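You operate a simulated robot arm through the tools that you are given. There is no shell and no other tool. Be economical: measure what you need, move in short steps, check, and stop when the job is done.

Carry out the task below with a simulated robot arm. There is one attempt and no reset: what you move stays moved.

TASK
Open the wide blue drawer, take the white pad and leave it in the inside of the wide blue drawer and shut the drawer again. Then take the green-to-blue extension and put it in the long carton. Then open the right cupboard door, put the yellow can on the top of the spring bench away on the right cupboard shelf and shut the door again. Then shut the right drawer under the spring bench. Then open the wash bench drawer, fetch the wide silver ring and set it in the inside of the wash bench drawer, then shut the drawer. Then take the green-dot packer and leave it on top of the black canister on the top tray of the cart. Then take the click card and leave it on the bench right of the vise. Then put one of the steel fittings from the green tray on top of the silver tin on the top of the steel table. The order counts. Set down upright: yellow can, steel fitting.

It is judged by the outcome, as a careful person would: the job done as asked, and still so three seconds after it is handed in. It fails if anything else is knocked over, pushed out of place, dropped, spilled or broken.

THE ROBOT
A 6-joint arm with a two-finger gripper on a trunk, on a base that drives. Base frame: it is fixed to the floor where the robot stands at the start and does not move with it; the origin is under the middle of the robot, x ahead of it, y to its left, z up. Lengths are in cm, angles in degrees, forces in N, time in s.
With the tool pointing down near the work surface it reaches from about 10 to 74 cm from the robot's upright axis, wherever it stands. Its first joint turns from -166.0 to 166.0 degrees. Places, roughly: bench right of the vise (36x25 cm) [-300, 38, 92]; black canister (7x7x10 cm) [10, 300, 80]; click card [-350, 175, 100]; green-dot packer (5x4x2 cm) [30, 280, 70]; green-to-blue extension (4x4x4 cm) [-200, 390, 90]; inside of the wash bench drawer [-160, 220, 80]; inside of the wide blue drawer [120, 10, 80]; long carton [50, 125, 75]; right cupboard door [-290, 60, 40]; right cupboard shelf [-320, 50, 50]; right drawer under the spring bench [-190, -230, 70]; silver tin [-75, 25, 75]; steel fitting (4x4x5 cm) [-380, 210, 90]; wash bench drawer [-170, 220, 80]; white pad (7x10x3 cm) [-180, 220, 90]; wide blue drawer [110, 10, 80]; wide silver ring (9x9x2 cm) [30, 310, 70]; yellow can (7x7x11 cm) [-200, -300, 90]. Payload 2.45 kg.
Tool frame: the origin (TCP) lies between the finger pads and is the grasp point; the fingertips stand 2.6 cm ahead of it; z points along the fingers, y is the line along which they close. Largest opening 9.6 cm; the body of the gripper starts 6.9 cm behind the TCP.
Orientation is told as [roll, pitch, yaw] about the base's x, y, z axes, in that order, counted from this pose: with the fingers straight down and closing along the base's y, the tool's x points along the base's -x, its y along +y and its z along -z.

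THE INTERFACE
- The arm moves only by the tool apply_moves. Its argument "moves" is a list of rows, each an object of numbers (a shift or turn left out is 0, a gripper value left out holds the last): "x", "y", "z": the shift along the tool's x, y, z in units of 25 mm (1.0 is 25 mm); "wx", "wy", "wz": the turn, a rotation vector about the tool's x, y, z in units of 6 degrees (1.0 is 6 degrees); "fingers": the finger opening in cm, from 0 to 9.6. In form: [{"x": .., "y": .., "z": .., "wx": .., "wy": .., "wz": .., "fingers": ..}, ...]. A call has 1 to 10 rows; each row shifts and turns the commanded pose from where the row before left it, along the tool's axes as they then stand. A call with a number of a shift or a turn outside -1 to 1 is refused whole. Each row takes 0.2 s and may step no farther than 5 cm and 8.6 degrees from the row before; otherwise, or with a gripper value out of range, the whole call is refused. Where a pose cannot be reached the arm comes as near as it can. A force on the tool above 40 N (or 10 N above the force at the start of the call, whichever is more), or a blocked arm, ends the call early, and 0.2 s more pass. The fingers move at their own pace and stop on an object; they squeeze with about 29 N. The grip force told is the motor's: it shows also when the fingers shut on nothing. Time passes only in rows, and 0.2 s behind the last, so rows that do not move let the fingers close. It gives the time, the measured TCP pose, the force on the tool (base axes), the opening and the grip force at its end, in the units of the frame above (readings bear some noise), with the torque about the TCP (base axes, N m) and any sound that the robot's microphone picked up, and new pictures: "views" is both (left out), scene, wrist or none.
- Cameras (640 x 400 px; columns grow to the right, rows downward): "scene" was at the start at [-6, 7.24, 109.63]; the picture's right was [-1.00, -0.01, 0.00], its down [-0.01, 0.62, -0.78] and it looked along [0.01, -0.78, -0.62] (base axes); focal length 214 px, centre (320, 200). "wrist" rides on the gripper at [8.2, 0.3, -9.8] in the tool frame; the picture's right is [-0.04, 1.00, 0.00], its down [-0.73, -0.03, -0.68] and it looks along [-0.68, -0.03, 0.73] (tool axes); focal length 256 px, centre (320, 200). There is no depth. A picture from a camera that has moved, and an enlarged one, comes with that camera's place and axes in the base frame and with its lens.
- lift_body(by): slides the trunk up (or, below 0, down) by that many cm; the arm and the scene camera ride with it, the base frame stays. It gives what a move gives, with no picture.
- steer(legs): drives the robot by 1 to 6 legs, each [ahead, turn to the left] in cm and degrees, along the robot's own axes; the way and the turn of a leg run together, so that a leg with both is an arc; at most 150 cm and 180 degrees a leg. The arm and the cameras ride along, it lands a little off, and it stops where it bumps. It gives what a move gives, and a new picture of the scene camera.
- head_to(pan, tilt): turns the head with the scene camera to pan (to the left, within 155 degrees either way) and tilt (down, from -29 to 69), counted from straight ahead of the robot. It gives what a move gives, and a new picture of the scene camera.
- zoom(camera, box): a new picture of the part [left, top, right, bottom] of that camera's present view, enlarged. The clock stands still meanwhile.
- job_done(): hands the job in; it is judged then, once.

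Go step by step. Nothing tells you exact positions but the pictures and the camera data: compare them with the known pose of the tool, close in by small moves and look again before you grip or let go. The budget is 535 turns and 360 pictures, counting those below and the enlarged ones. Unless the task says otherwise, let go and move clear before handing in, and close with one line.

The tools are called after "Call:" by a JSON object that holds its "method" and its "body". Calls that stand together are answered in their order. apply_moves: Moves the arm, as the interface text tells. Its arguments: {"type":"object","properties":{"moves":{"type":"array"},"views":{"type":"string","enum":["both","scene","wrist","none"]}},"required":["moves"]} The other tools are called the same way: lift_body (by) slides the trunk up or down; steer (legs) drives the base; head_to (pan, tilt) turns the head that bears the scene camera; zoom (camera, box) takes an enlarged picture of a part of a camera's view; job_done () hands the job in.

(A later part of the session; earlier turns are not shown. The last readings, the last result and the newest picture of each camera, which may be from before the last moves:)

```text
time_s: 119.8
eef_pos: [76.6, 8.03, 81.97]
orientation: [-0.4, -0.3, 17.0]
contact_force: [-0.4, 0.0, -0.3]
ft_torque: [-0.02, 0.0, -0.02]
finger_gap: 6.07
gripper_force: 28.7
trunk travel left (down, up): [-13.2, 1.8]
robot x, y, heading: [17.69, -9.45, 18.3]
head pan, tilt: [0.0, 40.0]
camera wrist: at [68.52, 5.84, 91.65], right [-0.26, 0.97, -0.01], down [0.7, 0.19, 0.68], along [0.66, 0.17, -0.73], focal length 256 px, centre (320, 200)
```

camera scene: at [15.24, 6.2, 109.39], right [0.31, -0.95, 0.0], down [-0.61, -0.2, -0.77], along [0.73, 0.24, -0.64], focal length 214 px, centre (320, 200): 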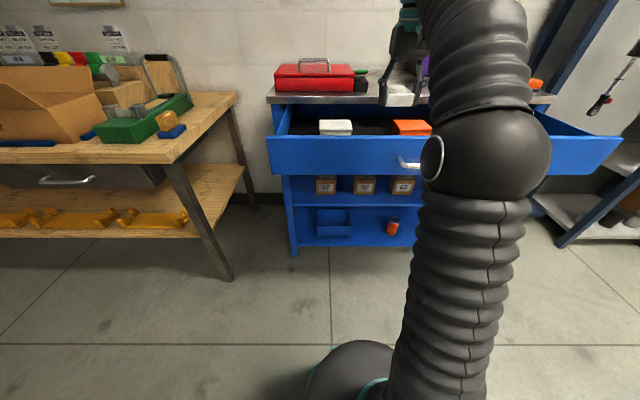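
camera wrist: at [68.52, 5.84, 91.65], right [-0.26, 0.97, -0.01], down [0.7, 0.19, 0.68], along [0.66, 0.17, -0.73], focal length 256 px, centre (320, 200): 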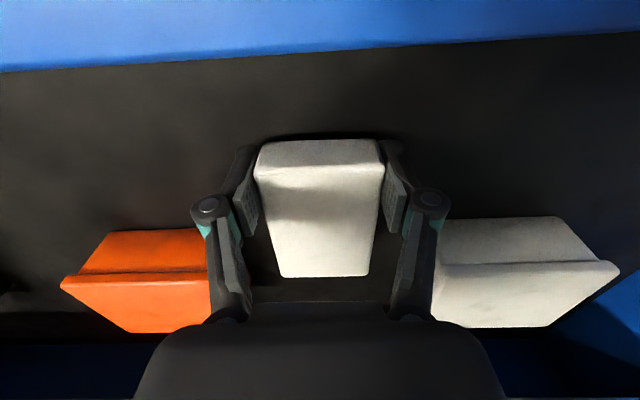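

Call:
{"method": "apply_moves", "body": {"moves": [{"z": 0.2}, {"z": 0.2}, {"z": 0.2}], "views": "wrist"}}

```text
time_s: 120.6
eef_pos: [76.57, 8.14, 80.81]
orientation: [-0.4, -0.5, 17.1]
contact_force: [2.1, -0.2, 14.2]
ft_torque: [0.43, 0.28, -0.06]
finger_gap: 6.07
gripper_force: 29.1
trunk travel left (down, up): [-13.2, 1.8]
robot x, y, heading: [18.06, -9.68, 18.6]
head pan, tilt: [0.0, 40.0]
camera wrist: at [68.44, 5.92, 90.46], right [-0.26, 0.97, -0.01], down [0.7, 0.19, 0.69], along [0.66, 0.17, -0.73], focal length 256 px, centre (320, 200)
```

wrist: 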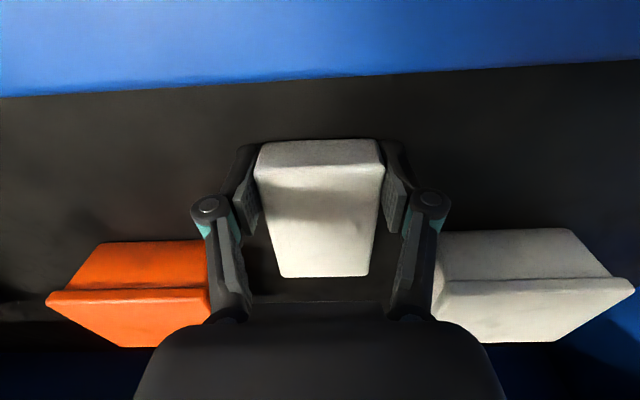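

Contact felt; I open and raise.

Call:
{"method": "apply_moves", "body": {"moves": [{"fingers": 8.6}, {"fingers": 8.6}, {"z": -0.6}, {"z": -1}, {"z": -1}, {"z": -1}, {"z": -1}, {"z": -1}], "views": "wrist"}}

```text
time_s: 122.4
eef_pos: [75.95, 7.87, 93.67]
orientation: [-0.3, -0.5, 17.1]
contact_force: [0.0, -0.8, -0.1]
ft_torque: [0.0, 0.05, 0.01]
finger_gap: 8.58
gripper_force: 0.1
out of reach, approached as far as the arm can: row 8
trunk travel left (down, up): [-13.2, 1.8]
robot x, y, heading: [17.86, -9.48, 18.3]
head pan, tilt: [0.0, 40.0]
camera wrist: at [67.89, 5.74, 103.3], right [-0.26, 0.97, -0.01], down [0.7, 0.19, 0.69], along [0.66, 0.17, -0.73], focal length 256 px, centre (320, 200)
```

wrist: 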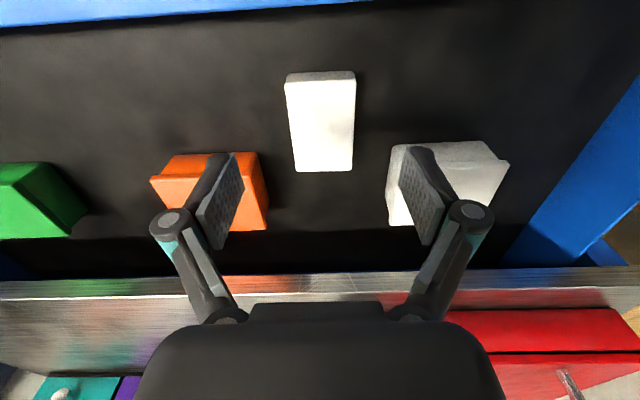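

Pad lies flat in the drawer. Now I retract to in front of the handle with closed fingers, to push it shut.

Call:
{"method": "apply_moves", "body": {"moves": [{"x": 0.97, "y": -0.5, "z": -0.3, "fingers": 0}, {"x": 0.97, "y": -0.5, "z": -0.3}, {"x": 0.97, "y": -0.5}, {"x": 0.97, "y": -0.5}, {"x": 0.97, "y": -0.5}, {"x": 0.97, "y": -0.5}, {"x": 0.97, "y": -0.5}, {"x": 0.97, "y": -0.5}, {"x": 0.97, "y": -0.5}], "views": "wrist"}}

```text
time_s: 124.4
eef_pos: [58.25, -9.15, 95.15]
orientation: [-0.4, -0.4, 17.1]
contact_force: [0.3, 0.4, -0.4]
ft_torque: [-0.01, 0.02, -0.01]
finger_gap: 0.03
gripper_force: 28.5
trunk travel left (down, up): [-13.2, 1.8]
robot x, y, heading: [17.84, -9.81, 18.2]
head pan, tilt: [0.0, 40.0]
camera wrist: at [50.17, -11.37, 104.79], right [-0.26, 0.97, -0.01], down [0.7, 0.19, 0.68], along [0.66, 0.17, -0.73], focal length 256 px, centre (320, 200)
```

wrist: 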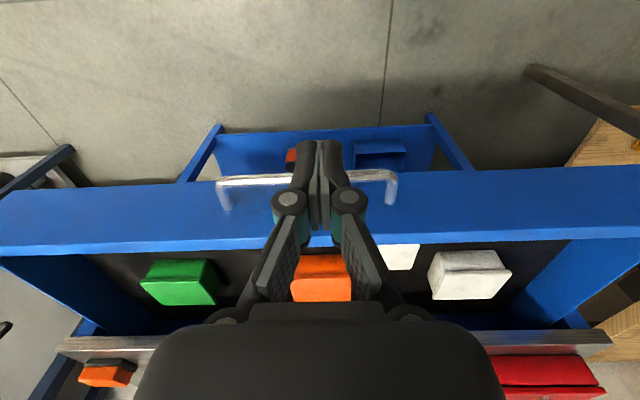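

Call:
{"method": "apply_moves", "body": {"moves": [{"z": 0.9, "y": -0.15}, {"z": 0.9, "y": -0.15}, {"z": 0.9}, {"z": 0.9}, {"z": 0.9}, {"z": 0.7}], "views": "none"}}

Call:
{"method": "steer", "body": {"legs": [[20, 0]]}}

```text
time_s: 125.8
eef_pos: [58.6, -9.9, 81.99]
orientation: [-0.4, -0.4, 17.2]
contact_force: [0.3, -0.3, 0.6]
ft_torque: [-0.01, 0.0, 0.0]
finger_gap: 0.0
gripper_force: 29.0
trunk travel left (down, up): [-13.2, 1.8]
robot x, y, heading: [17.82, -10.16, 18.1]
head pan, tilt: [0.0, 40.0]
```

```text
time_s: 127.4
eef_pos: [77.59, -3.72, 82.08]
orientation: [-0.4, -0.3, 17.1]
contact_force: [-0.7, 0.0, 0.7]
ft_torque: [-0.01, 0.0, -0.01]
finger_gap: 0.04
gripper_force: 28.2
trunk travel left (down, up): [-13.2, 1.8]
robot x, y, heading: [36.83, -3.61, 18.5]
head pan, tilt: [0.0, 40.0]
camera scene: at [34.18, 12.49, 109.39], right [0.32, -0.95, 0.0], down [-0.61, -0.2, -0.77], along [0.73, 0.24, -0.64], focal length 214 px, centre (320, 200)
```

scene: 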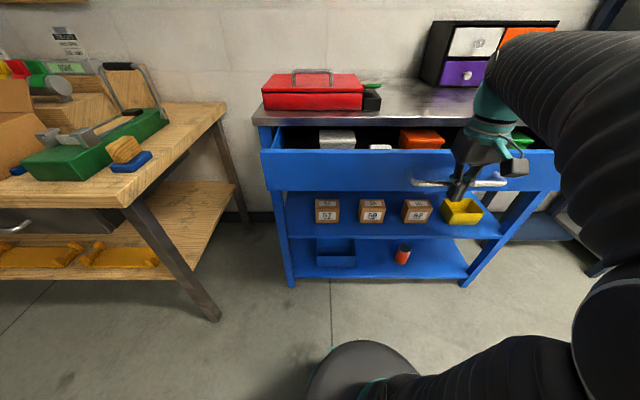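

Call:
{"method": "steer", "body": {"legs": [[15, 0]]}}

Call:
{"method": "apply_moves", "body": {"moves": [{"x": -0.3}, {"x": -0.3}, {"x": -0.3}], "views": "scene"}}

```text
time_s: 128.8
eef_pos: [91.86, 1.17, 82.02]
orientation: [-0.4, -0.3, 17.2]
contact_force: [0.3, -0.2, 0.3]
ft_torque: [-0.01, 0.02, 0.01]
finger_gap: 0.02
gripper_force: 28.5
trunk travel left (down, up): [-13.2, 1.8]
robot x, y, heading: [50.71, 1.29, 18.4]
head pan, tilt: [0.0, 40.0]
camera scene: at [48.41, 17.22, 109.39], right [0.32, -0.95, 0.0], down [-0.61, -0.2, -0.77], along [0.73, 0.24, -0.64], focal length 214 px, centre (320, 200)
```

scene: 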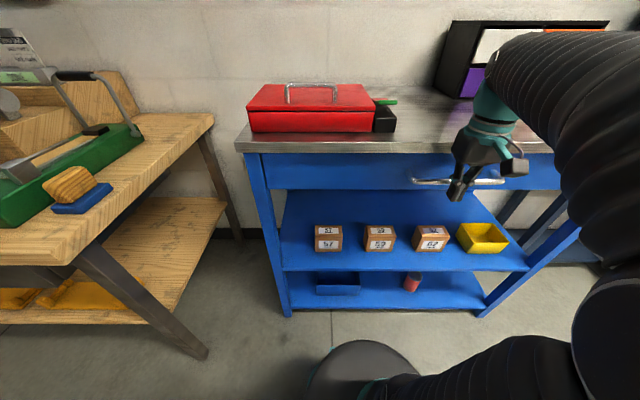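

```text
time_s: 129.4
eef_pos: [92.59, 1.32, 82.19]
orientation: [-0.3, 0.4, 17.1]
contact_force: [-15.7, -2.1, 5.1]
ft_torque: [0.09, -0.05, 0.04]
finger_gap: 0.59
gripper_force: 28.4
trunk travel left (down, up): [-13.2, 1.8]
robot x, y, heading: [51.35, 1.13, 18.3]
head pan, tilt: [0.0, 40.0]
stopped in row 3: the force on the tool passed its limit at 51 N (the readings are from after the stop); the commanded pose is now the measured one
camera scene: at [48.28, 17.19, 109.4], right [0.31, -0.95, 0.0], down [-0.61, -0.2, -0.77], along [0.73, 0.24, -0.64], focal length 214 px, centre (320, 200)
```

scene: 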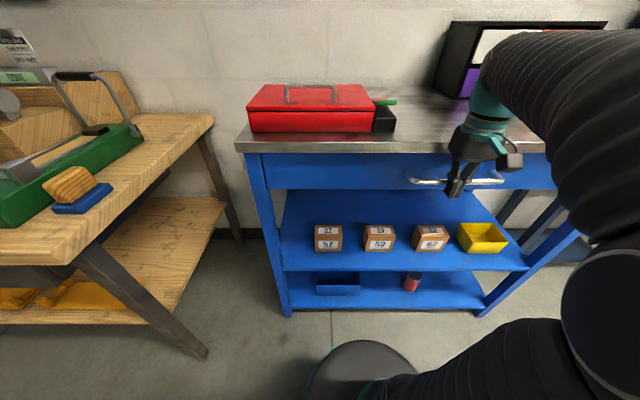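

The drawer is shut. Next is the extension near (-200,390); I'll go along the corridor between packing bench and partition.

Call:
{"method": "steer", "body": {"legs": [[-32, 0]]}}

Call:
{"method": "apply_moves", "body": {"moves": [{"z": -1}, {"z": -1}, {"z": -1}, {"z": -1}, {"z": -1}, {"z": -1}, {"z": -0.8}], "views": "none"}}

Call:
{"method": "head_to", "body": {"pan": 0, "tilt": 25}}

Call:
{"method": "steer", "body": {"legs": [[0, 91], [150, 0]]}}

```text
time_s: 131.6
eef_pos: [62.62, -8.5, 82.03]
orientation: [-0.4, 0.4, 17.4]
contact_force: [-0.2, -0.4, 1.0]
ft_torque: [0.0, -0.01, 0.02]
finger_gap: 0.0
gripper_force: 28.9
trunk travel left (down, up): [-13.2, 1.8]
robot x, y, heading: [21.05, -8.32, 18.8]
head pan, tilt: [0.0, 40.0]
camera scene: at [18.12, 7.1, 109.39], right [0.32, -0.95, 0.0], down [-0.61, -0.21, -0.77], along [0.73, 0.24, -0.64], focal length 214 px, centre (320, 200)
```

scene: 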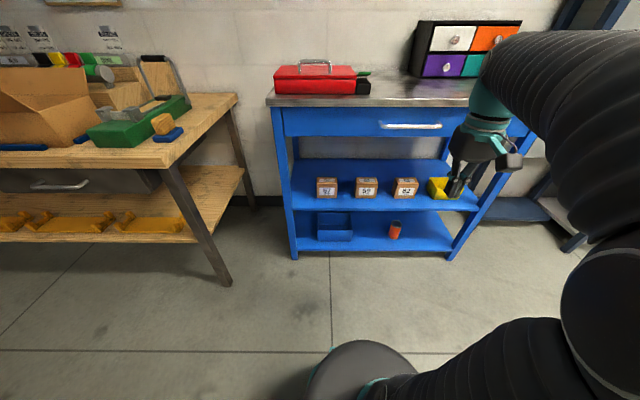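

```text
time_s: 133.2
eef_pos: [62.7, -8.56, 99.08]
orientation: [-0.4, 0.4, 17.4]
contact_force: [0.5, 1.0, 0.6]
ft_torque: [-0.01, -0.02, 0.04]
finger_gap: 0.0
gripper_force: 28.8
trunk travel left (down, up): [-13.2, 1.8]
robot x, y, heading: [20.98, -8.8, 18.5]
head pan, tilt: [0.0, 40.0]
```

```text
time_s: 133.9
eef_pos: [62.68, -8.44, 99.04]
orientation: [-0.5, 0.4, 17.5]
contact_force: [0.5, 0.4, 0.9]
ft_torque: [0.02, 0.02, 0.02]
finger_gap: 0.0
gripper_force: 28.4
trunk travel left (down, up): [-13.2, 1.8]
robot x, y, heading: [21.1, -9.07, 18.6]
head pan, tilt: [0.0, 25.0]
camera scene: at [18.79, 7.33, 111.71], right [0.32, -0.95, 0.0], down [-0.4, -0.14, -0.91], along [0.86, 0.29, -0.42], focal length 214 px, centre (320, 200)
```

scene: 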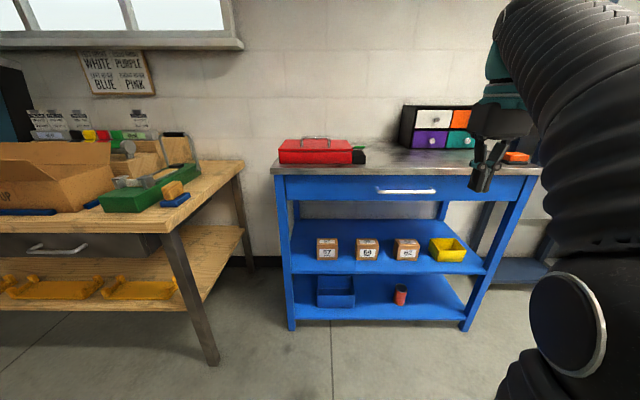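

```text
time_s: 145.3
eef_pos: [-34.84, 173.94, 98.92]
orientation: [-0.4, 0.4, 109.7]
contact_force: [-0.1, 0.6, 0.7]
ft_torque: [0.0, -0.02, 0.04]
finger_gap: 0.01
gripper_force: 28.5
trunk travel left (down, up): [-13.2, 1.8]
robot x, y, heading: [-32.54, 132.33, 111.3]
head pan, tilt: [0.0, 25.0]
camera scene: at [-48.83, 129.61, 111.72], right [0.93, 0.36, 0.0], down [0.15, -0.39, -0.91], along [-0.32, 0.85, -0.42], focal length 214 px, centre (320, 200)
```

scene: 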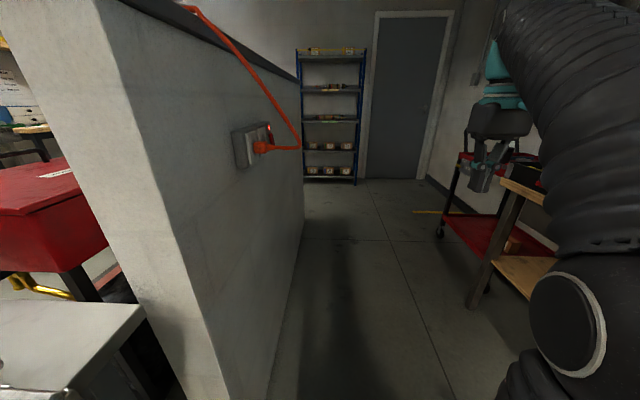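

Corridor clear; blue shelf and door lie at the end. I'll continue to past the partition's end and look left.

Call:
{"method": "steer", "body": {"legs": [[0, -3], [150, 0], [85, 0]]}}

Call:
{"method": "head_to", "body": {"pan": 60, "tilt": 25}}

```text
time_s: 157.4
eef_pos: [-101.26, 400.41, 99.04]
orientation: [-0.4, 0.5, 105.3]
contact_force: [-0.2, 0.2, 0.7]
ft_torque: [0.01, -0.02, 0.02]
finger_gap: 0.02
gripper_force: 28.5
trunk travel left (down, up): [-13.2, 1.8]
robot x, y, heading: [-102.2, 358.38, 106.4]
head pan, tilt: [0.0, 25.0]
camera scene: at [-118.65, 357.21, 111.72], right [0.96, 0.29, 0.0], down [0.12, -0.41, -0.91], along [-0.26, 0.87, -0.42], focal length 214 px, centre (320, 200)
```

scene: 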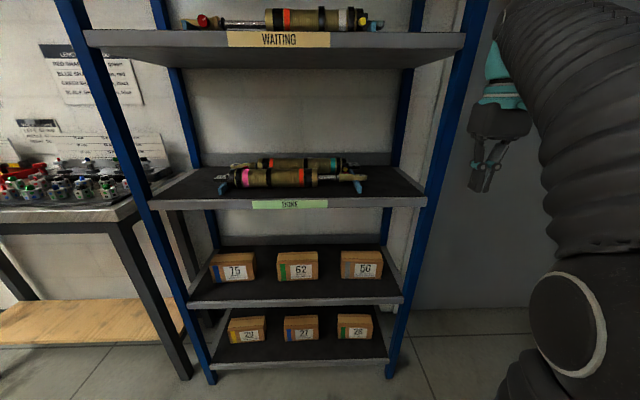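

```text
time_s: 158.7
eef_pos: [-101.36, 400.46, 98.98]
orientation: [-0.4, 0.4, 105.3]
contact_force: [0.2, -0.7, 0.1]
ft_torque: [0.01, 0.0, 0.0]
finger_gap: 0.0
gripper_force: 29.0
trunk travel left (down, up): [-13.2, 1.8]
robot x, y, heading: [-102.66, 358.61, 106.6]
head pan, tilt: [60.0, 25.0]
camera scene: at [-124.98, 350.53, 111.72], right [0.23, 0.97, 0.0], down [0.41, -0.1, -0.91], along [-0.88, 0.21, -0.42], focal length 214 px, centre (320, 200)
```

scene: 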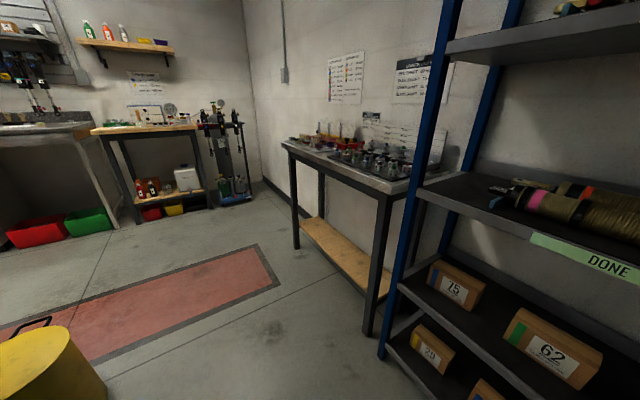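

I see the fittings table left of the blue shelf with charts above it. I'll drive in front of it.

Call:
{"method": "steer", "body": {"legs": [[0, 84], [78, 0], [0, -82]]}}

Call:
{"method": "head_to", "body": {"pan": 0, "tilt": 35}}

Call:
{"method": "zoom", "body": {"camera": "scene", "box": [120, 0, 520, 250]}}

```text
time_s: 169.9
eef_pos: [-179.06, 386.45, 98.98]
orientation: [-0.5, 0.2, 106.7]
contact_force: [0.2, 0.5, 0.4]
ft_torque: [0.0, -0.01, -0.01]
finger_gap: 0.01
gripper_force: 27.9
trunk travel left (down, up): [-13.2, 1.8]
robot x, y, heading: [-179.04, 344.5, 108.1]
head pan, tilt: [60.0, 25.0]
camera scene: at [-201.55, 335.99, 111.72], right [0.21, 0.98, 0.0], down [0.41, -0.09, -0.91], along [-0.89, 0.19, -0.42], focal length 214 px, centre (320, 200)
```

scene: 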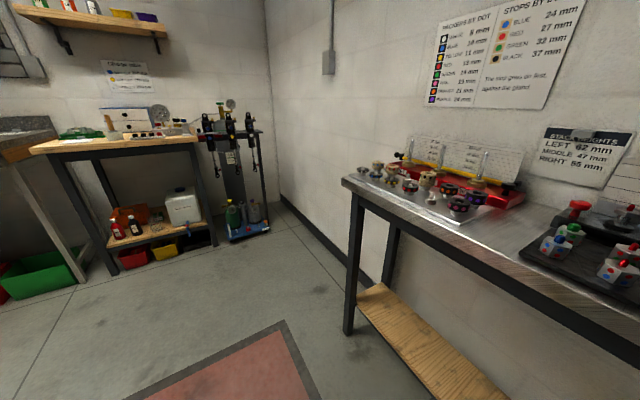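

```text
time_s: 171.2
eef_pos: [-179.08, 386.45, 99.05]
orientation: [-0.4, 0.4, 106.9]
contact_force: [0.6, 0.2, 0.2]
ft_torque: [-0.03, 0.0, -0.01]
finger_gap: 0.0
gripper_force: 28.9
trunk travel left (down, up): [-13.2, 1.8]
robot x, y, heading: [-179.09, 344.75, 107.6]
head pan, tilt: [0.0, 35.0]
camera scene: at [-195.27, 342.45, 110.14], right [0.95, 0.31, 0.0], down [0.18, -0.55, -0.82], along [-0.25, 0.78, -0.57], focal length 214 px, centre (320, 200)
```

scene: 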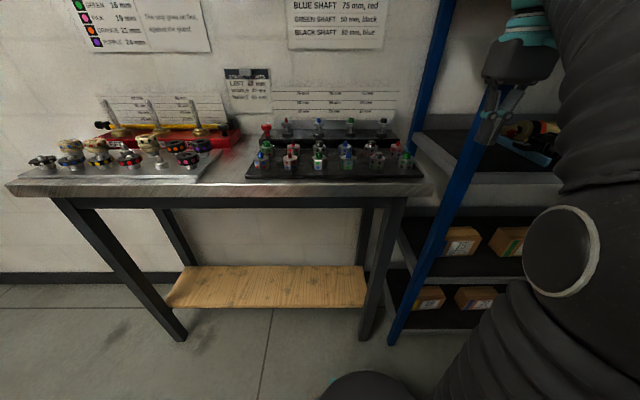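

```text
1.60 times, centred on (320, 125) of scene
camera zoom: at [-195.27, 342.45, 110.14], right [0.95, 0.31, 0.0], down [0.18, -0.55, -0.82], along [-0.25, 0.78, -0.57], focal length 343 px, centre (320, 320)
```

zoom: 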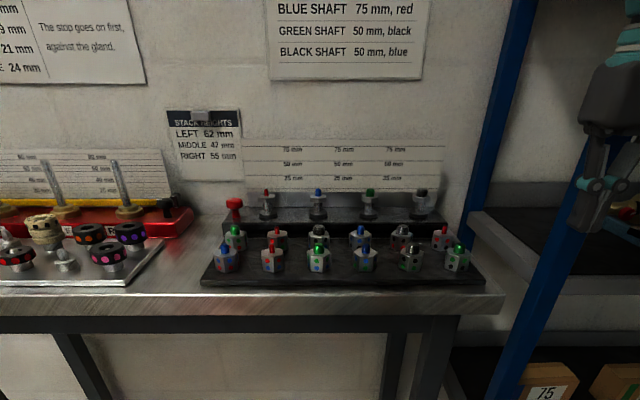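

I zoom on the black tray of extensions and the signs.

Call:
{"method": "zoom", "body": {"camera": "scene", "box": [240, 110, 430, 190]}}

Call:
{"method": "head_to", "body": {"pan": 0, "tilt": 10}}

```text
3.37 times, centred on (335, 150) of scene
camera zoom: at [-195.27, 342.45, 110.14], right [0.95, 0.31, 0.0], down [0.18, -0.55, -0.82], along [-0.25, 0.78, -0.57], focal length 722 px, centre (270, 368)
```

zoom: 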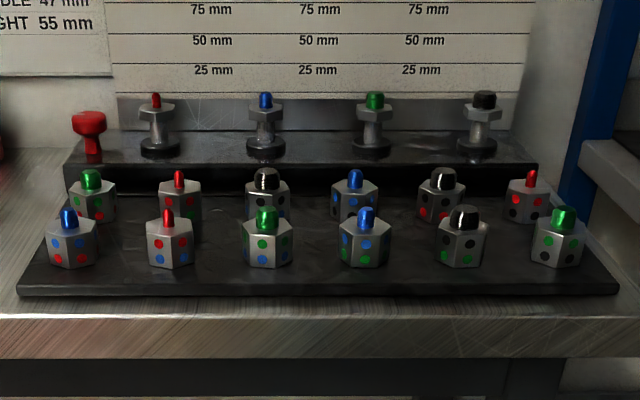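

```text
time_s: 172.1
eef_pos: [-179.02, 386.31, 99.03]
orientation: [-0.3, 0.3, 106.7]
contact_force: [0.5, 0.0, 0.0]
ft_torque: [0.03, 0.06, 0.02]
finger_gap: 0.0
gripper_force: 29.1
trunk travel left (down, up): [-13.2, 1.8]
robot x, y, heading: [-179.37, 344.33, 108.0]
head pan, tilt: [0.0, 10.0]
camera scene: at [-195.41, 342.91, 114.15], right [0.95, 0.31, 0.0], down [0.05, -0.17, -0.98], along [-0.3, 0.94, -0.17], focal length 214 px, centre (320, 200)
```

scene: 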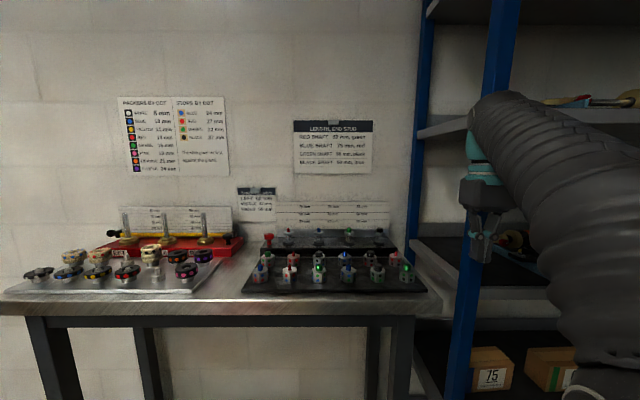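

Call:
{"method": "zoom", "body": {"camera": "scene", "box": [230, 110, 400, 230]}}

```text
3.33 times, centred on (315, 170) of scene
camera zoom: at [-195.41, 342.91, 114.15], right [0.95, 0.31, 0.0], down [0.05, -0.17, -0.98], along [-0.3, 0.94, -0.17], focal length 715 px, centre (337, 300)
```

zoom: 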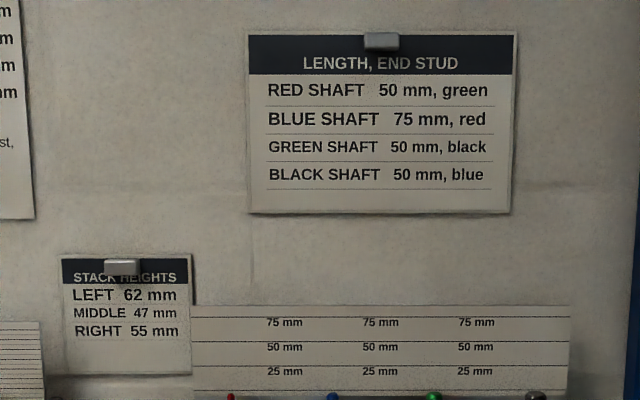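

By the sign (green shaft ends with a stud of another colour), the green-to-blue extension sits on green (lower dots) and ends in blue: fourth in the front row, near (-203,387). I'll bring the gripper over it.

Call:
{"method": "apply_moves", "body": {"moves": [{"y": 0.95}, {"y": 0.95}, {"y": 0.95}, {"y": 0.95}, {"y": 0.95}, {"y": 0.95}, {"y": 0.95}, {"y": 0.95}, {"y": 0.95, "fingers": 5.4}], "views": "wrist"}}

```text
time_s: 174.1
eef_pos: [-199.7, 380.12, 98.94]
orientation: [-0.5, 0.4, 106.8]
contact_force: [0.6, -1.1, -1.1]
ft_torque: [0.05, 0.01, -0.04]
finger_gap: 5.39
gripper_force: 0.1
trunk travel left (down, up): [-13.2, 1.8]
robot x, y, heading: [-179.13, 344.5, 107.9]
head pan, tilt: [0.0, 10.0]
camera wrist: at [-197.75, 372.27, 108.72], right [-0.97, -0.25, -0.01], down [-0.19, 0.71, 0.67], along [-0.16, 0.65, -0.74], focal length 256 px, centre (320, 200)
```

wrist: 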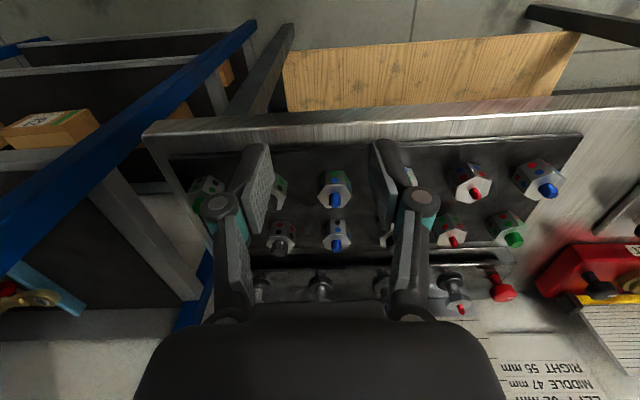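

Confirmed layout; stud top is about (-202.7,386.5,92). Moving above it and descending partway.

Call:
{"method": "apply_moves", "body": {"moves": [{"x": -0.95, "y": 0.2}, {"x": -0.95, "y": 0.2}, {"x": -0.9}, {"z": 0.9}], "views": "wrist"}}

Call:
{"method": "zoom", "body": {"camera": "wrist", "box": [220, 100, 420, 260]}}

```text
time_s: 175.1
eef_pos: [-202.55, 386.51, 95.9]
orientation: [-0.4, 0.4, 106.8]
contact_force: [0.1, -0.4, 0.8]
ft_torque: [0.0, -0.03, -0.02]
finger_gap: 5.41
gripper_force: 0.0
out of reach, approached as far as the arm can: row 2, 3
trunk travel left (down, up): [-13.2, 1.8]
robot x, y, heading: [-179.14, 344.56, 108.1]
head pan, tilt: [0.0, 10.0]
camera wrist: at [-200.63, 378.55, 105.72], right [-0.97, -0.25, -0.01], down [-0.19, 0.71, 0.67], along [-0.16, 0.65, -0.74], focal length 256 px, centre (320, 200)
```

wrist: 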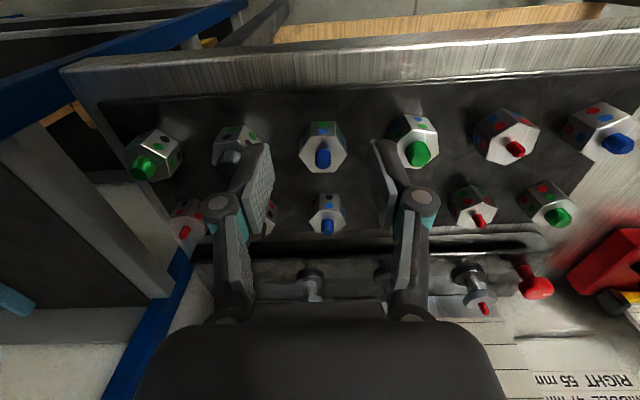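

```text
2.50 times, centred on (320, 180) of wrist
camera zoom: at [-200.63, 378.55, 105.72], right [-0.97, -0.25, -0.01], down [-0.19, 0.71, 0.67], along [-0.16, 0.65, -0.74], focal length 640 px, centre (320, 250)
```

zoom: 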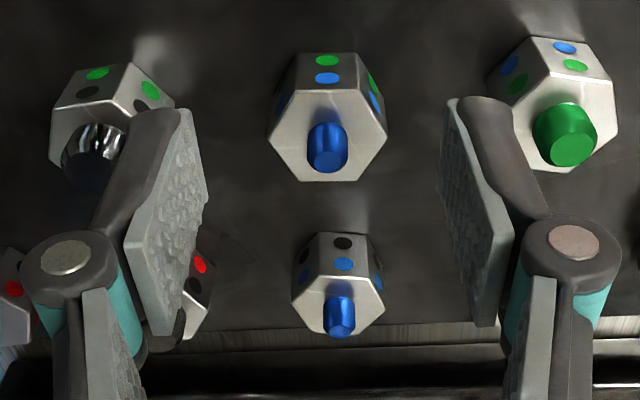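

This is the blue-stud piece with green lower dots. I step forward ~1 cm and descend further.

Call:
{"method": "apply_moves", "body": {"moves": [{"x": -0.35, "y": 0.05}, {"z": 0.5}, {"z": 0.5}], "views": "wrist"}}

Call:
{"method": "zoom", "body": {"camera": "wrist", "box": [220, 100, 420, 260]}}

```text
time_s: 175.9
eef_pos: [-202.89, 387.34, 93.3]
orientation: [-0.4, 0.3, 106.8]
contact_force: [0.2, -0.1, -0.1]
ft_torque: [0.04, -0.02, 0.0]
finger_gap: 5.37
gripper_force: 0.0
trunk travel left (down, up): [-13.2, 1.8]
robot x, y, heading: [-179.44, 344.28, 108.2]
head pan, tilt: [0.0, 10.0]
camera wrist: at [-200.96, 379.33, 103.19], right [-0.97, -0.25, -0.01], down [-0.19, 0.71, 0.67], along [-0.16, 0.65, -0.74], focal length 256 px, centre (320, 200)
```

wrist: 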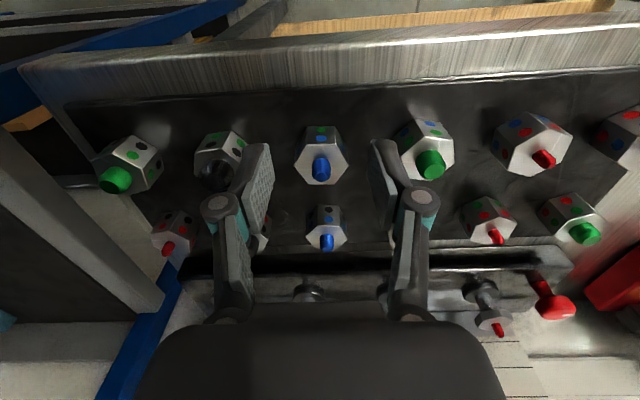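

```text
2.50 times, centred on (320, 180) of wrist
camera zoom: at [-200.96, 379.33, 103.19], right [-0.97, -0.25, -0.01], down [-0.19, 0.71, 0.67], along [-0.16, 0.65, -0.74], focal length 640 px, centre (320, 250)
```

zoom: 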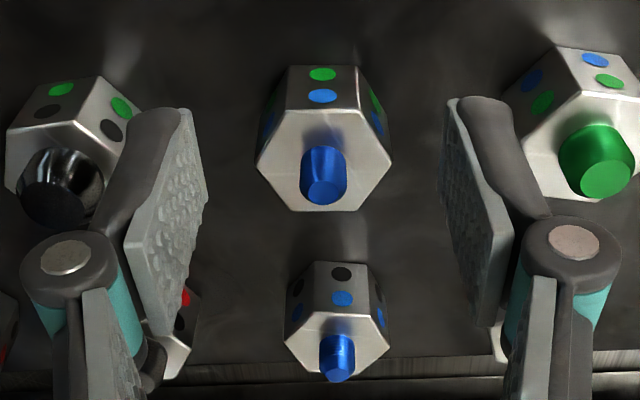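

Call:
{"method": "apply_moves", "body": {"moves": [{"x": -0.3}, {"z": 0.5}, {"z": 0.25}], "views": "wrist"}}

Call:
{"method": "zoom", "body": {"camera": "wrist", "box": [220, 100, 420, 260]}}

```text
time_s: 176.7
eef_pos: [-203.08, 387.95, 91.56]
orientation: [-0.4, 0.3, 106.8]
contact_force: [0.1, -0.2, 0.6]
ft_torque: [0.03, -0.01, 0.0]
finger_gap: 5.38
gripper_force: 0.1
trunk travel left (down, up): [-13.2, 1.8]
robot x, y, heading: [-179.33, 344.55, 108.0]
head pan, tilt: [0.0, 10.0]
camera wrist: at [-201.15, 380.08, 101.33], right [-0.97, -0.25, -0.01], down [-0.19, 0.71, 0.68], along [-0.16, 0.65, -0.74], focal length 256 px, centre (320, 200)
```

wrist: 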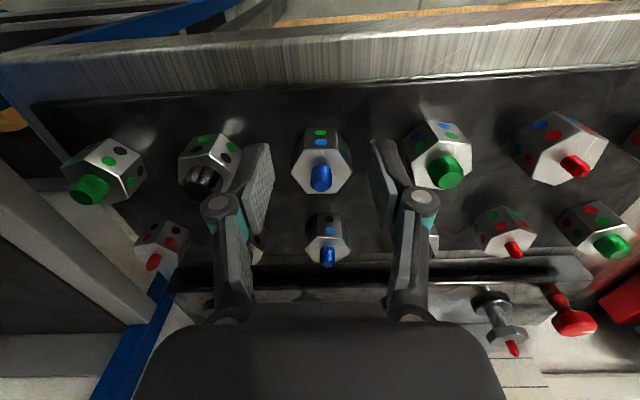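

```text
2.50 times, centred on (320, 180) of wrist
camera zoom: at [-201.15, 380.08, 101.33], right [-0.97, -0.25, -0.01], down [-0.19, 0.71, 0.68], along [-0.16, 0.65, -0.74], focal length 640 px, centre (320, 250)
```

zoom: 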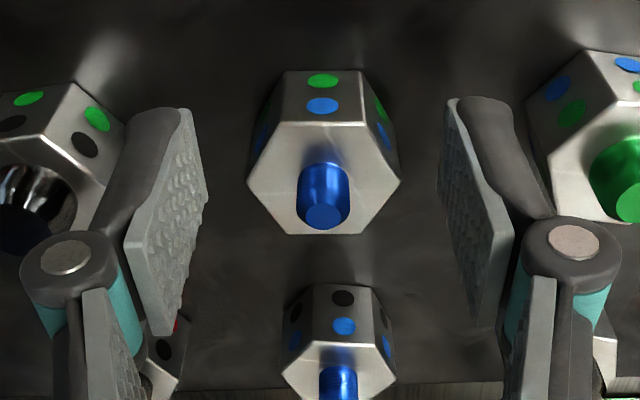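

Body is centred. Descend 1.2 cm and close.

Call:
{"method": "apply_moves", "body": {"moves": [{"z": 0.25}, {"z": 0.23}, {"fingers": 2}, {"fingers": 2}, {"fingers": 2}], "views": "wrist"}}

```text
time_s: 177.9
eef_pos: [-203.17, 387.93, 90.56]
orientation: [-0.4, 0.2, 106.8]
contact_force: [0.0, -0.1, 0.2]
ft_torque: [-0.04, 0.02, 0.0]
finger_gap: 3.6
gripper_force: 28.6
trunk travel left (down, up): [-13.2, 1.8]
robot x, y, heading: [-179.38, 344.61, 108.0]
head pan, tilt: [0.0, 10.0]
camera wrist: at [-201.17, 379.98, 100.24], right [-0.97, -0.25, -0.01], down [-0.19, 0.71, 0.67], along [-0.16, 0.65, -0.74], focal length 256 px, centre (320, 200)
```

wrist: 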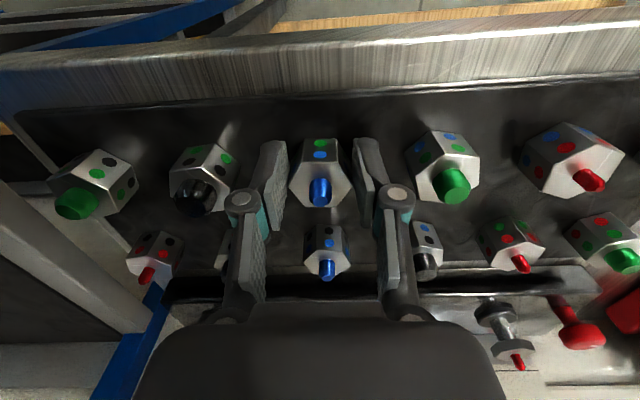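

Gripped at 3.6. Lift slowly and check.

Call:
{"method": "apply_moves", "body": {"moves": [{"z": -0.4}, {"z": -0.6}, {"z": -0.8}, {"z": -0.8}, {"z": -0.8}], "views": "wrist"}}

```text
time_s: 179.1
eef_pos: [-203.05, 387.73, 97.71]
orientation: [-0.3, 0.2, 106.8]
contact_force: [-0.7, 0.1, -0.7]
ft_torque: [0.03, 0.01, 0.0]
finger_gap: 3.61
gripper_force: 28.9
out of reach, approached as far as the arm can: row 5
trunk travel left (down, up): [-13.2, 1.8]
robot x, y, heading: [-179.24, 344.42, 108.1]
head pan, tilt: [0.0, 10.0]
camera wrist: at [-201.16, 379.7, 107.61], right [-0.97, -0.25, -0.01], down [-0.19, 0.71, 0.68], along [-0.17, 0.66, -0.74], focal length 256 px, centre (320, 200)
```

wrist: 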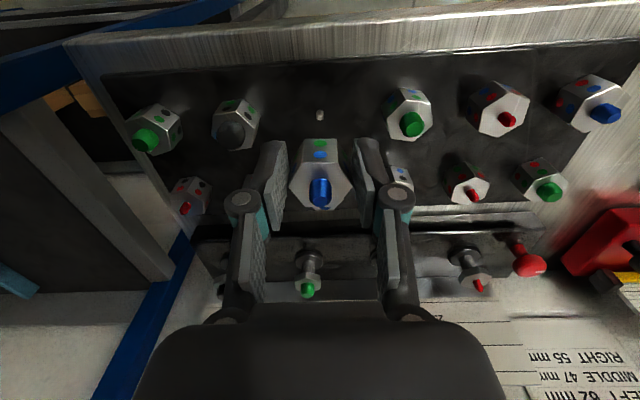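

The extension is held. I retract, then reverse my way out into the corridor.

Call:
{"method": "apply_moves", "body": {"moves": [{"x": 0.9}, {"x": 0.9}, {"x": 0.9, "y": -0.9}, {"y": -0.95}, {"y": -0.95}, {"y": -0.95}, {"y": -0.95}, {"y": -0.95}, {"y": -0.95}, {"y": -0.95, "z": -0.2}], "views": "wrist"}}

Call:
{"method": "steer", "body": {"legs": [[0, 82], [-82, 0], [0, 97]]}}

```text
time_s: 181.3
eef_pos: [-182.84, 386.76, 98.45]
orientation: [-0.4, 0.3, 106.8]
contact_force: [-0.1, -0.9, -0.2]
ft_torque: [0.01, -0.03, 0.02]
finger_gap: 3.61
gripper_force: 29.6
trunk travel left (down, up): [-13.2, 1.8]
robot x, y, heading: [-179.07, 344.83, 107.8]
head pan, tilt: [0.0, 10.0]
camera wrist: at [-180.97, 378.79, 108.28], right [-0.97, -0.25, -0.01], down [-0.19, 0.71, 0.67], along [-0.16, 0.65, -0.74], focal length 256 px, centre (320, 200)
```

wrist: 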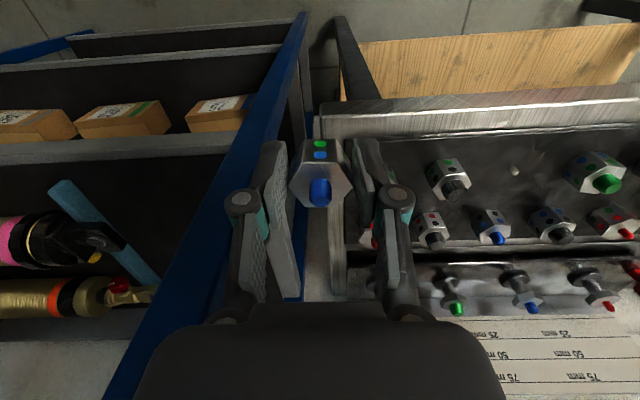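

```text
time_s: 193.4
eef_pos: [-94.94, 316.74, 98.47]
orientation: [-0.5, 0.4, -72.9]
contact_force: [-1.5, 0.3, -1.4]
ft_torque: [0.0, 0.0, 0.03]
finger_gap: 3.59
gripper_force: 28.9
trunk travel left (down, up): [-13.2, 1.8]
robot x, y, heading: [-98.64, 358.78, -71.8]
head pan, tilt: [0.0, 10.0]
camera scene: at [-83.04, 360.92, 114.16], right [-0.95, -0.32, 0.0], down [-0.05, 0.16, -0.98], along [0.31, -0.93, -0.17], focal length 214 px, centre (320, 200)
```

scene: 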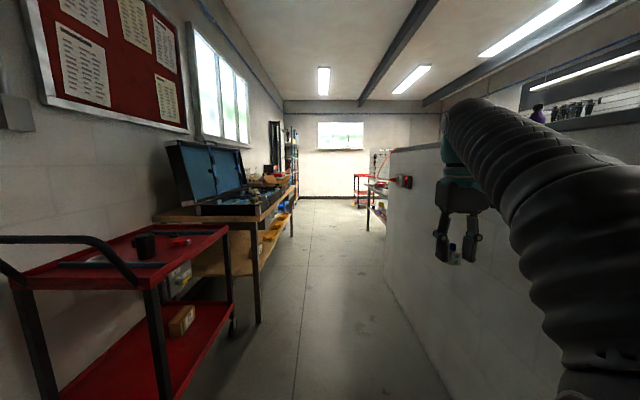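

Corridor is straight ahead. I drive down and turn to face the packing bench at the carton.

Call:
{"method": "steer", "body": {"legs": [[150, 0], [118, 0], [0, 90]]}}

Call:
{"method": "head_to", "body": {"pan": 0, "tilt": 30}}

```text
time_s: 210.3
eef_pos: [26.61, 107.22, 98.5]
orientation: [-0.4, 0.4, 17.2]
contact_force: [1.0, -0.1, -1.1]
ft_torque: [0.01, -0.01, 0.02]
finger_gap: 3.59
gripper_force: 28.6
trunk travel left (down, up): [-13.2, 1.8]
robot x, y, heading: [-15.65, 103.49, 18.7]
head pan, tilt: [0.0, 10.0]
camera scene: at [-17.62, 119.45, 114.16], right [0.32, -0.95, 0.0], down [-0.16, -0.06, -0.98], along [0.93, 0.31, -0.17], focal length 214 px, centre (320, 200)
```

scene: 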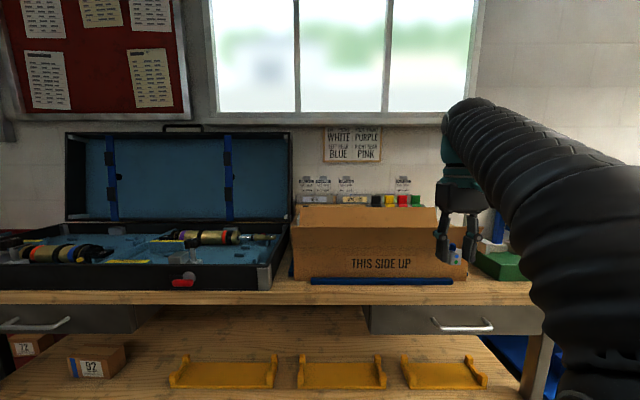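

```text
time_s: 211.1
eef_pos: [26.57, 107.26, 98.47]
orientation: [-0.4, 0.4, 17.2]
contact_force: [-0.8, -0.8, -0.4]
ft_torque: [0.0, 0.05, 0.01]
finger_gap: 3.61
gripper_force: 28.5
trunk travel left (down, up): [-13.2, 1.8]
robot x, y, heading: [-15.56, 103.4, 18.7]
head pan, tilt: [0.0, 30.0]
camera scene: at [-17.86, 119.37, 110.93], right [0.32, -0.95, 0.0], down [-0.47, -0.16, -0.87], along [0.82, 0.27, -0.5], focal length 214 px, centre (320, 200)
```

scene: 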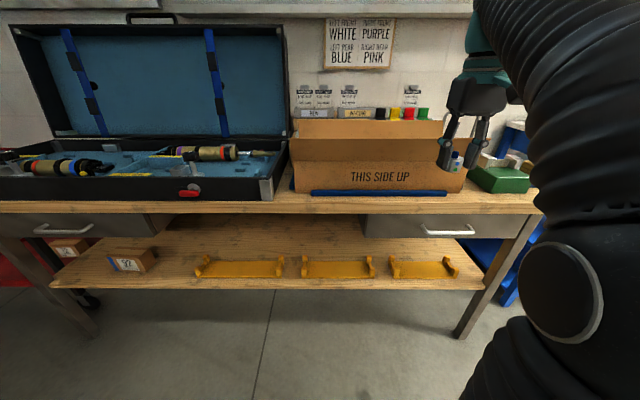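

I zoom on the carton to understand its opening.

Call:
{"method": "zoom", "body": {"camera": "scene", "box": [270, 70, 500, 214]}}

```text
2.78 times, centred on (385, 142) of scene
camera zoom: at [-17.86, 119.37, 110.93], right [0.32, -0.95, 0.0], down [-0.47, -0.16, -0.87], along [0.82, 0.27, -0.5], focal length 596 px, centre (139, 361)
```

zoom: 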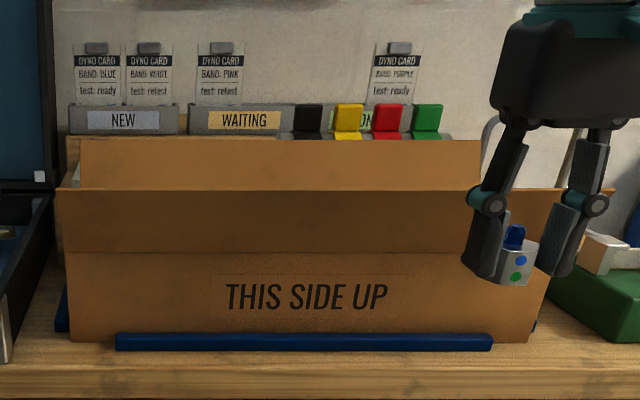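

The carton's flaps flare up to z≈94. I'll tilt the tool ~45° forward, which reaches better over the front flap.

Call:
{"method": "lift_body", "body": {"by": 1.7}}

Call:
{"method": "apply_moves", "body": {"moves": [{"wy": -1}, {"wy": -1}, {"wy": -1}, {"wy": -1}, {"wy": -1}, {"wy": -1}, {"wy": -1}], "views": "none"}}

Call:
{"method": "steer", "body": {"legs": [[22, 0]]}}

```text
time_s: 211.7
eef_pos: [26.71, 107.27, 100.16]
orientation: [-0.4, 0.4, 17.1]
contact_force: [-0.4, 0.6, -0.6]
ft_torque: [0.03, 0.02, -0.02]
finger_gap: 3.63
gripper_force: 29.0
trunk travel left (down, up): [-14.9, 0.1]
robot x, y, heading: [-15.54, 103.32, 18.4]
head pan, tilt: [0.0, 30.0]
```

```text
time_s: 213.3
eef_pos: [26.56, 107.27, 100.13]
orientation: [-0.6, -41.7, 17.6]
contact_force: [0.6, 0.5, -1.0]
ft_torque: [-0.02, 0.0, 0.02]
finger_gap: 3.6
gripper_force: 28.6
trunk travel left (down, up): [-14.9, 0.1]
robot x, y, heading: [-15.49, 103.43, 18.7]
head pan, tilt: [0.0, 30.0]
```

```text
time_s: 215.0
eef_pos: [47.31, 113.98, 100.17]
orientation: [-0.5, -41.6, 17.4]
contact_force: [0.1, 0.6, -0.9]
ft_torque: [0.0, 0.02, 0.02]
finger_gap: 3.58
gripper_force: 29.2
trunk travel left (down, up): [-14.9, 0.1]
robot x, y, heading: [4.95, 110.45, 18.2]
head pan, tilt: [0.0, 30.0]
camera scene: at [2.91, 126.25, 112.62], right [0.31, -0.95, 0.0], down [-0.47, -0.16, -0.87], along [0.82, 0.27, -0.5], focal length 214 px, centre (320, 200)
```

scene: 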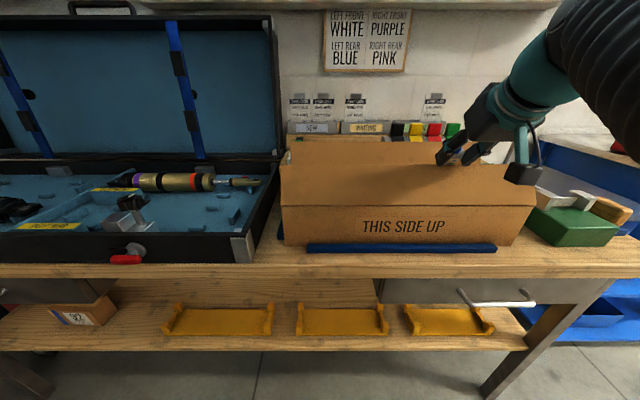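

Call:
{"method": "apply_moves", "body": {"moves": [{"z": 0.67, "x": -0.74}, {"z": 0.67, "x": -0.74}, {"z": 0.67, "x": -0.74}, {"z": 0.67, "x": -0.74}, {"z": 0.67, "x": -0.74}]}}

```text
time_s: 216.2
eef_pos: [59.26, 117.63, 100.08]
orientation: [-0.5, -41.7, 17.3]
contact_force: [-0.8, 0.8, 0.0]
ft_torque: [0.01, 0.02, -0.04]
finger_gap: 3.58
gripper_force: 28.9
trunk travel left (down, up): [-14.9, 0.1]
robot x, y, heading: [5.0, 110.07, 18.3]
head pan, tilt: [0.0, 30.0]
camera scene: at [2.89, 126.25, 112.62], right [0.31, -0.95, 0.0], down [-0.47, -0.16, -0.87], along [0.82, 0.27, -0.5], focal length 214 px, centre (320, 200)
camera wrist: at [47.08, 114.09, 101.92], right [-0.26, 0.96, 0.02], down [0.1, 0.01, 1.0], along [0.96, 0.26, -0.1], focal length 256 px, centre (320, 200)
```

scene: 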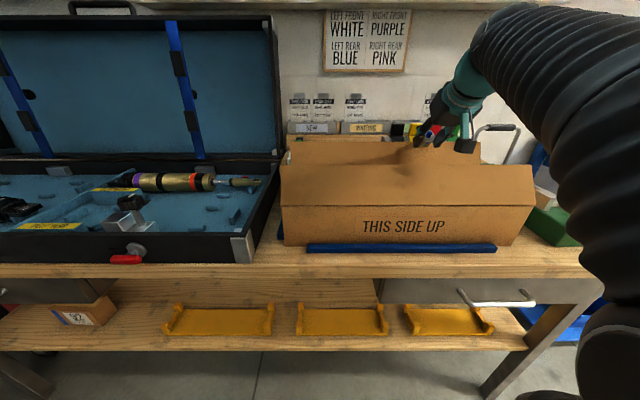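
wrist: 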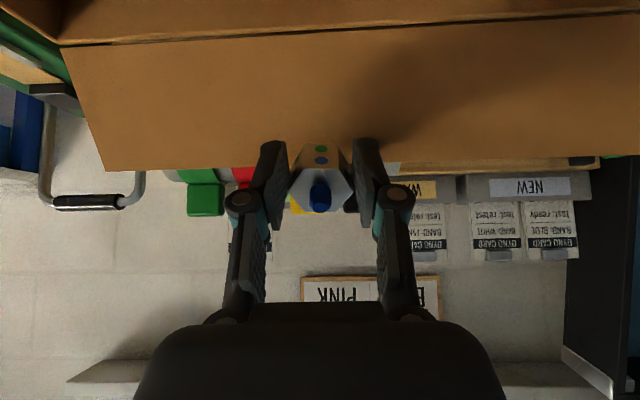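

The flaps flare between u≈89 and 111. I'll drive 6 cm closer so the tool is above the opening, then untilt to look straight in.

Call:
{"method": "steer", "body": {"legs": [[6, 0]]}}

Call:
{"method": "apply_moves", "body": {"moves": [{"wy": 1}, {"wy": 1}, {"wy": 1}, {"wy": 1}], "views": "wrist"}}

```text
time_s: 217.2
eef_pos: [64.93, 119.5, 100.06]
orientation: [-0.5, -41.7, 17.4]
contact_force: [0.4, -0.3, 2.0]
ft_torque: [0.05, 0.03, 0.02]
finger_gap: 3.59
gripper_force: 28.6
trunk travel left (down, up): [-14.9, 0.1]
robot x, y, heading: [10.79, 112.22, 18.4]
head pan, tilt: [0.0, 30.0]
camera scene: at [8.53, 128.11, 112.63], right [0.31, -0.95, 0.0], down [-0.47, -0.16, -0.87], along [0.82, 0.27, -0.5], focal length 214 px, centre (320, 200)
```

scene: 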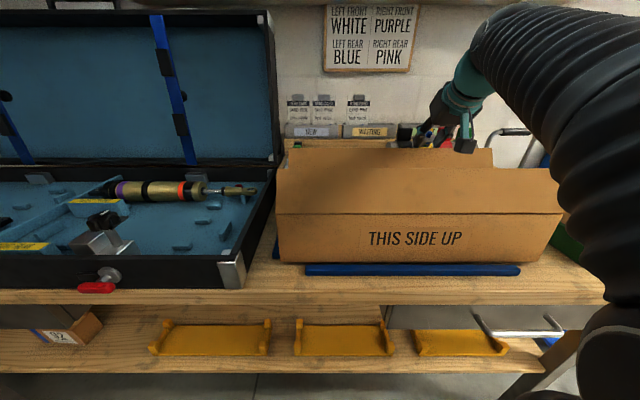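

```text
time_s: 218.2
eef_pos: [64.85, 119.36, 100.23]
orientation: [-0.5, -17.9, 17.3]
contact_force: [6.2, -1.7, 30.0]
ft_torque: [0.24, -0.17, 0.39]
finger_gap: 3.61
gripper_force: 28.9
trunk travel left (down, up): [-14.9, 0.1]
robot x, y, heading: [10.82, 112.22, 18.4]
head pan, tilt: [0.0, 30.0]
camera wrist: at [54.33, 116.49, 107.13], right [-0.26, 0.97, 0.0], down [0.47, 0.12, 0.87], along [0.84, 0.23, -0.49], focal length 256 px, centre (320, 200)
```

wrist: 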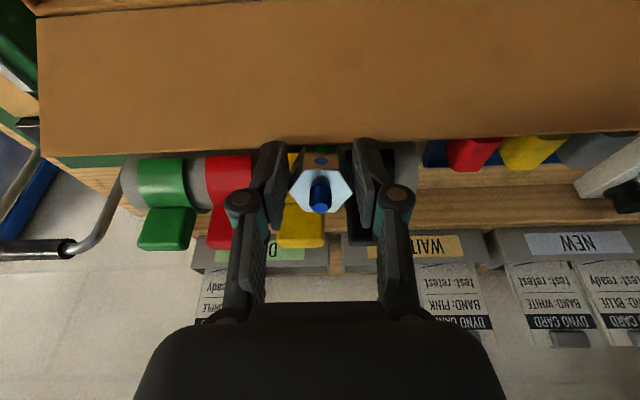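

I'm touching the back flap's upper edge (30 N) — the carton is closer than I took it to be. I undo the last tilt and back off.

Call:
{"method": "apply_moves", "body": {"moves": [{"wy": -1}, {"wy": -1}, {"wy": -1}, {"wy": -1}], "views": "wrist"}}

```text
time_s: 219.2
eef_pos: [64.89, 119.52, 99.86]
orientation: [-0.5, -41.6, 17.3]
contact_force: [-1.4, -0.1, -0.7]
ft_torque: [0.0, 0.07, 0.06]
finger_gap: 3.58
gripper_force: 29.2
trunk travel left (down, up): [-14.9, 0.1]
robot x, y, heading: [10.5, 112.16, 18.0]
head pan, tilt: [0.0, 30.0]
camera wrist: at [52.69, 115.99, 101.79], right [-0.26, 0.96, 0.02], down [0.1, 0.01, 0.99], along [0.96, 0.26, -0.1], focal length 256 px, centre (320, 200)
```

wrist: 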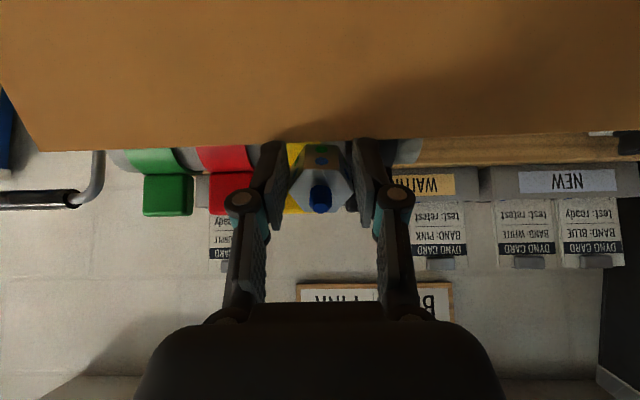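

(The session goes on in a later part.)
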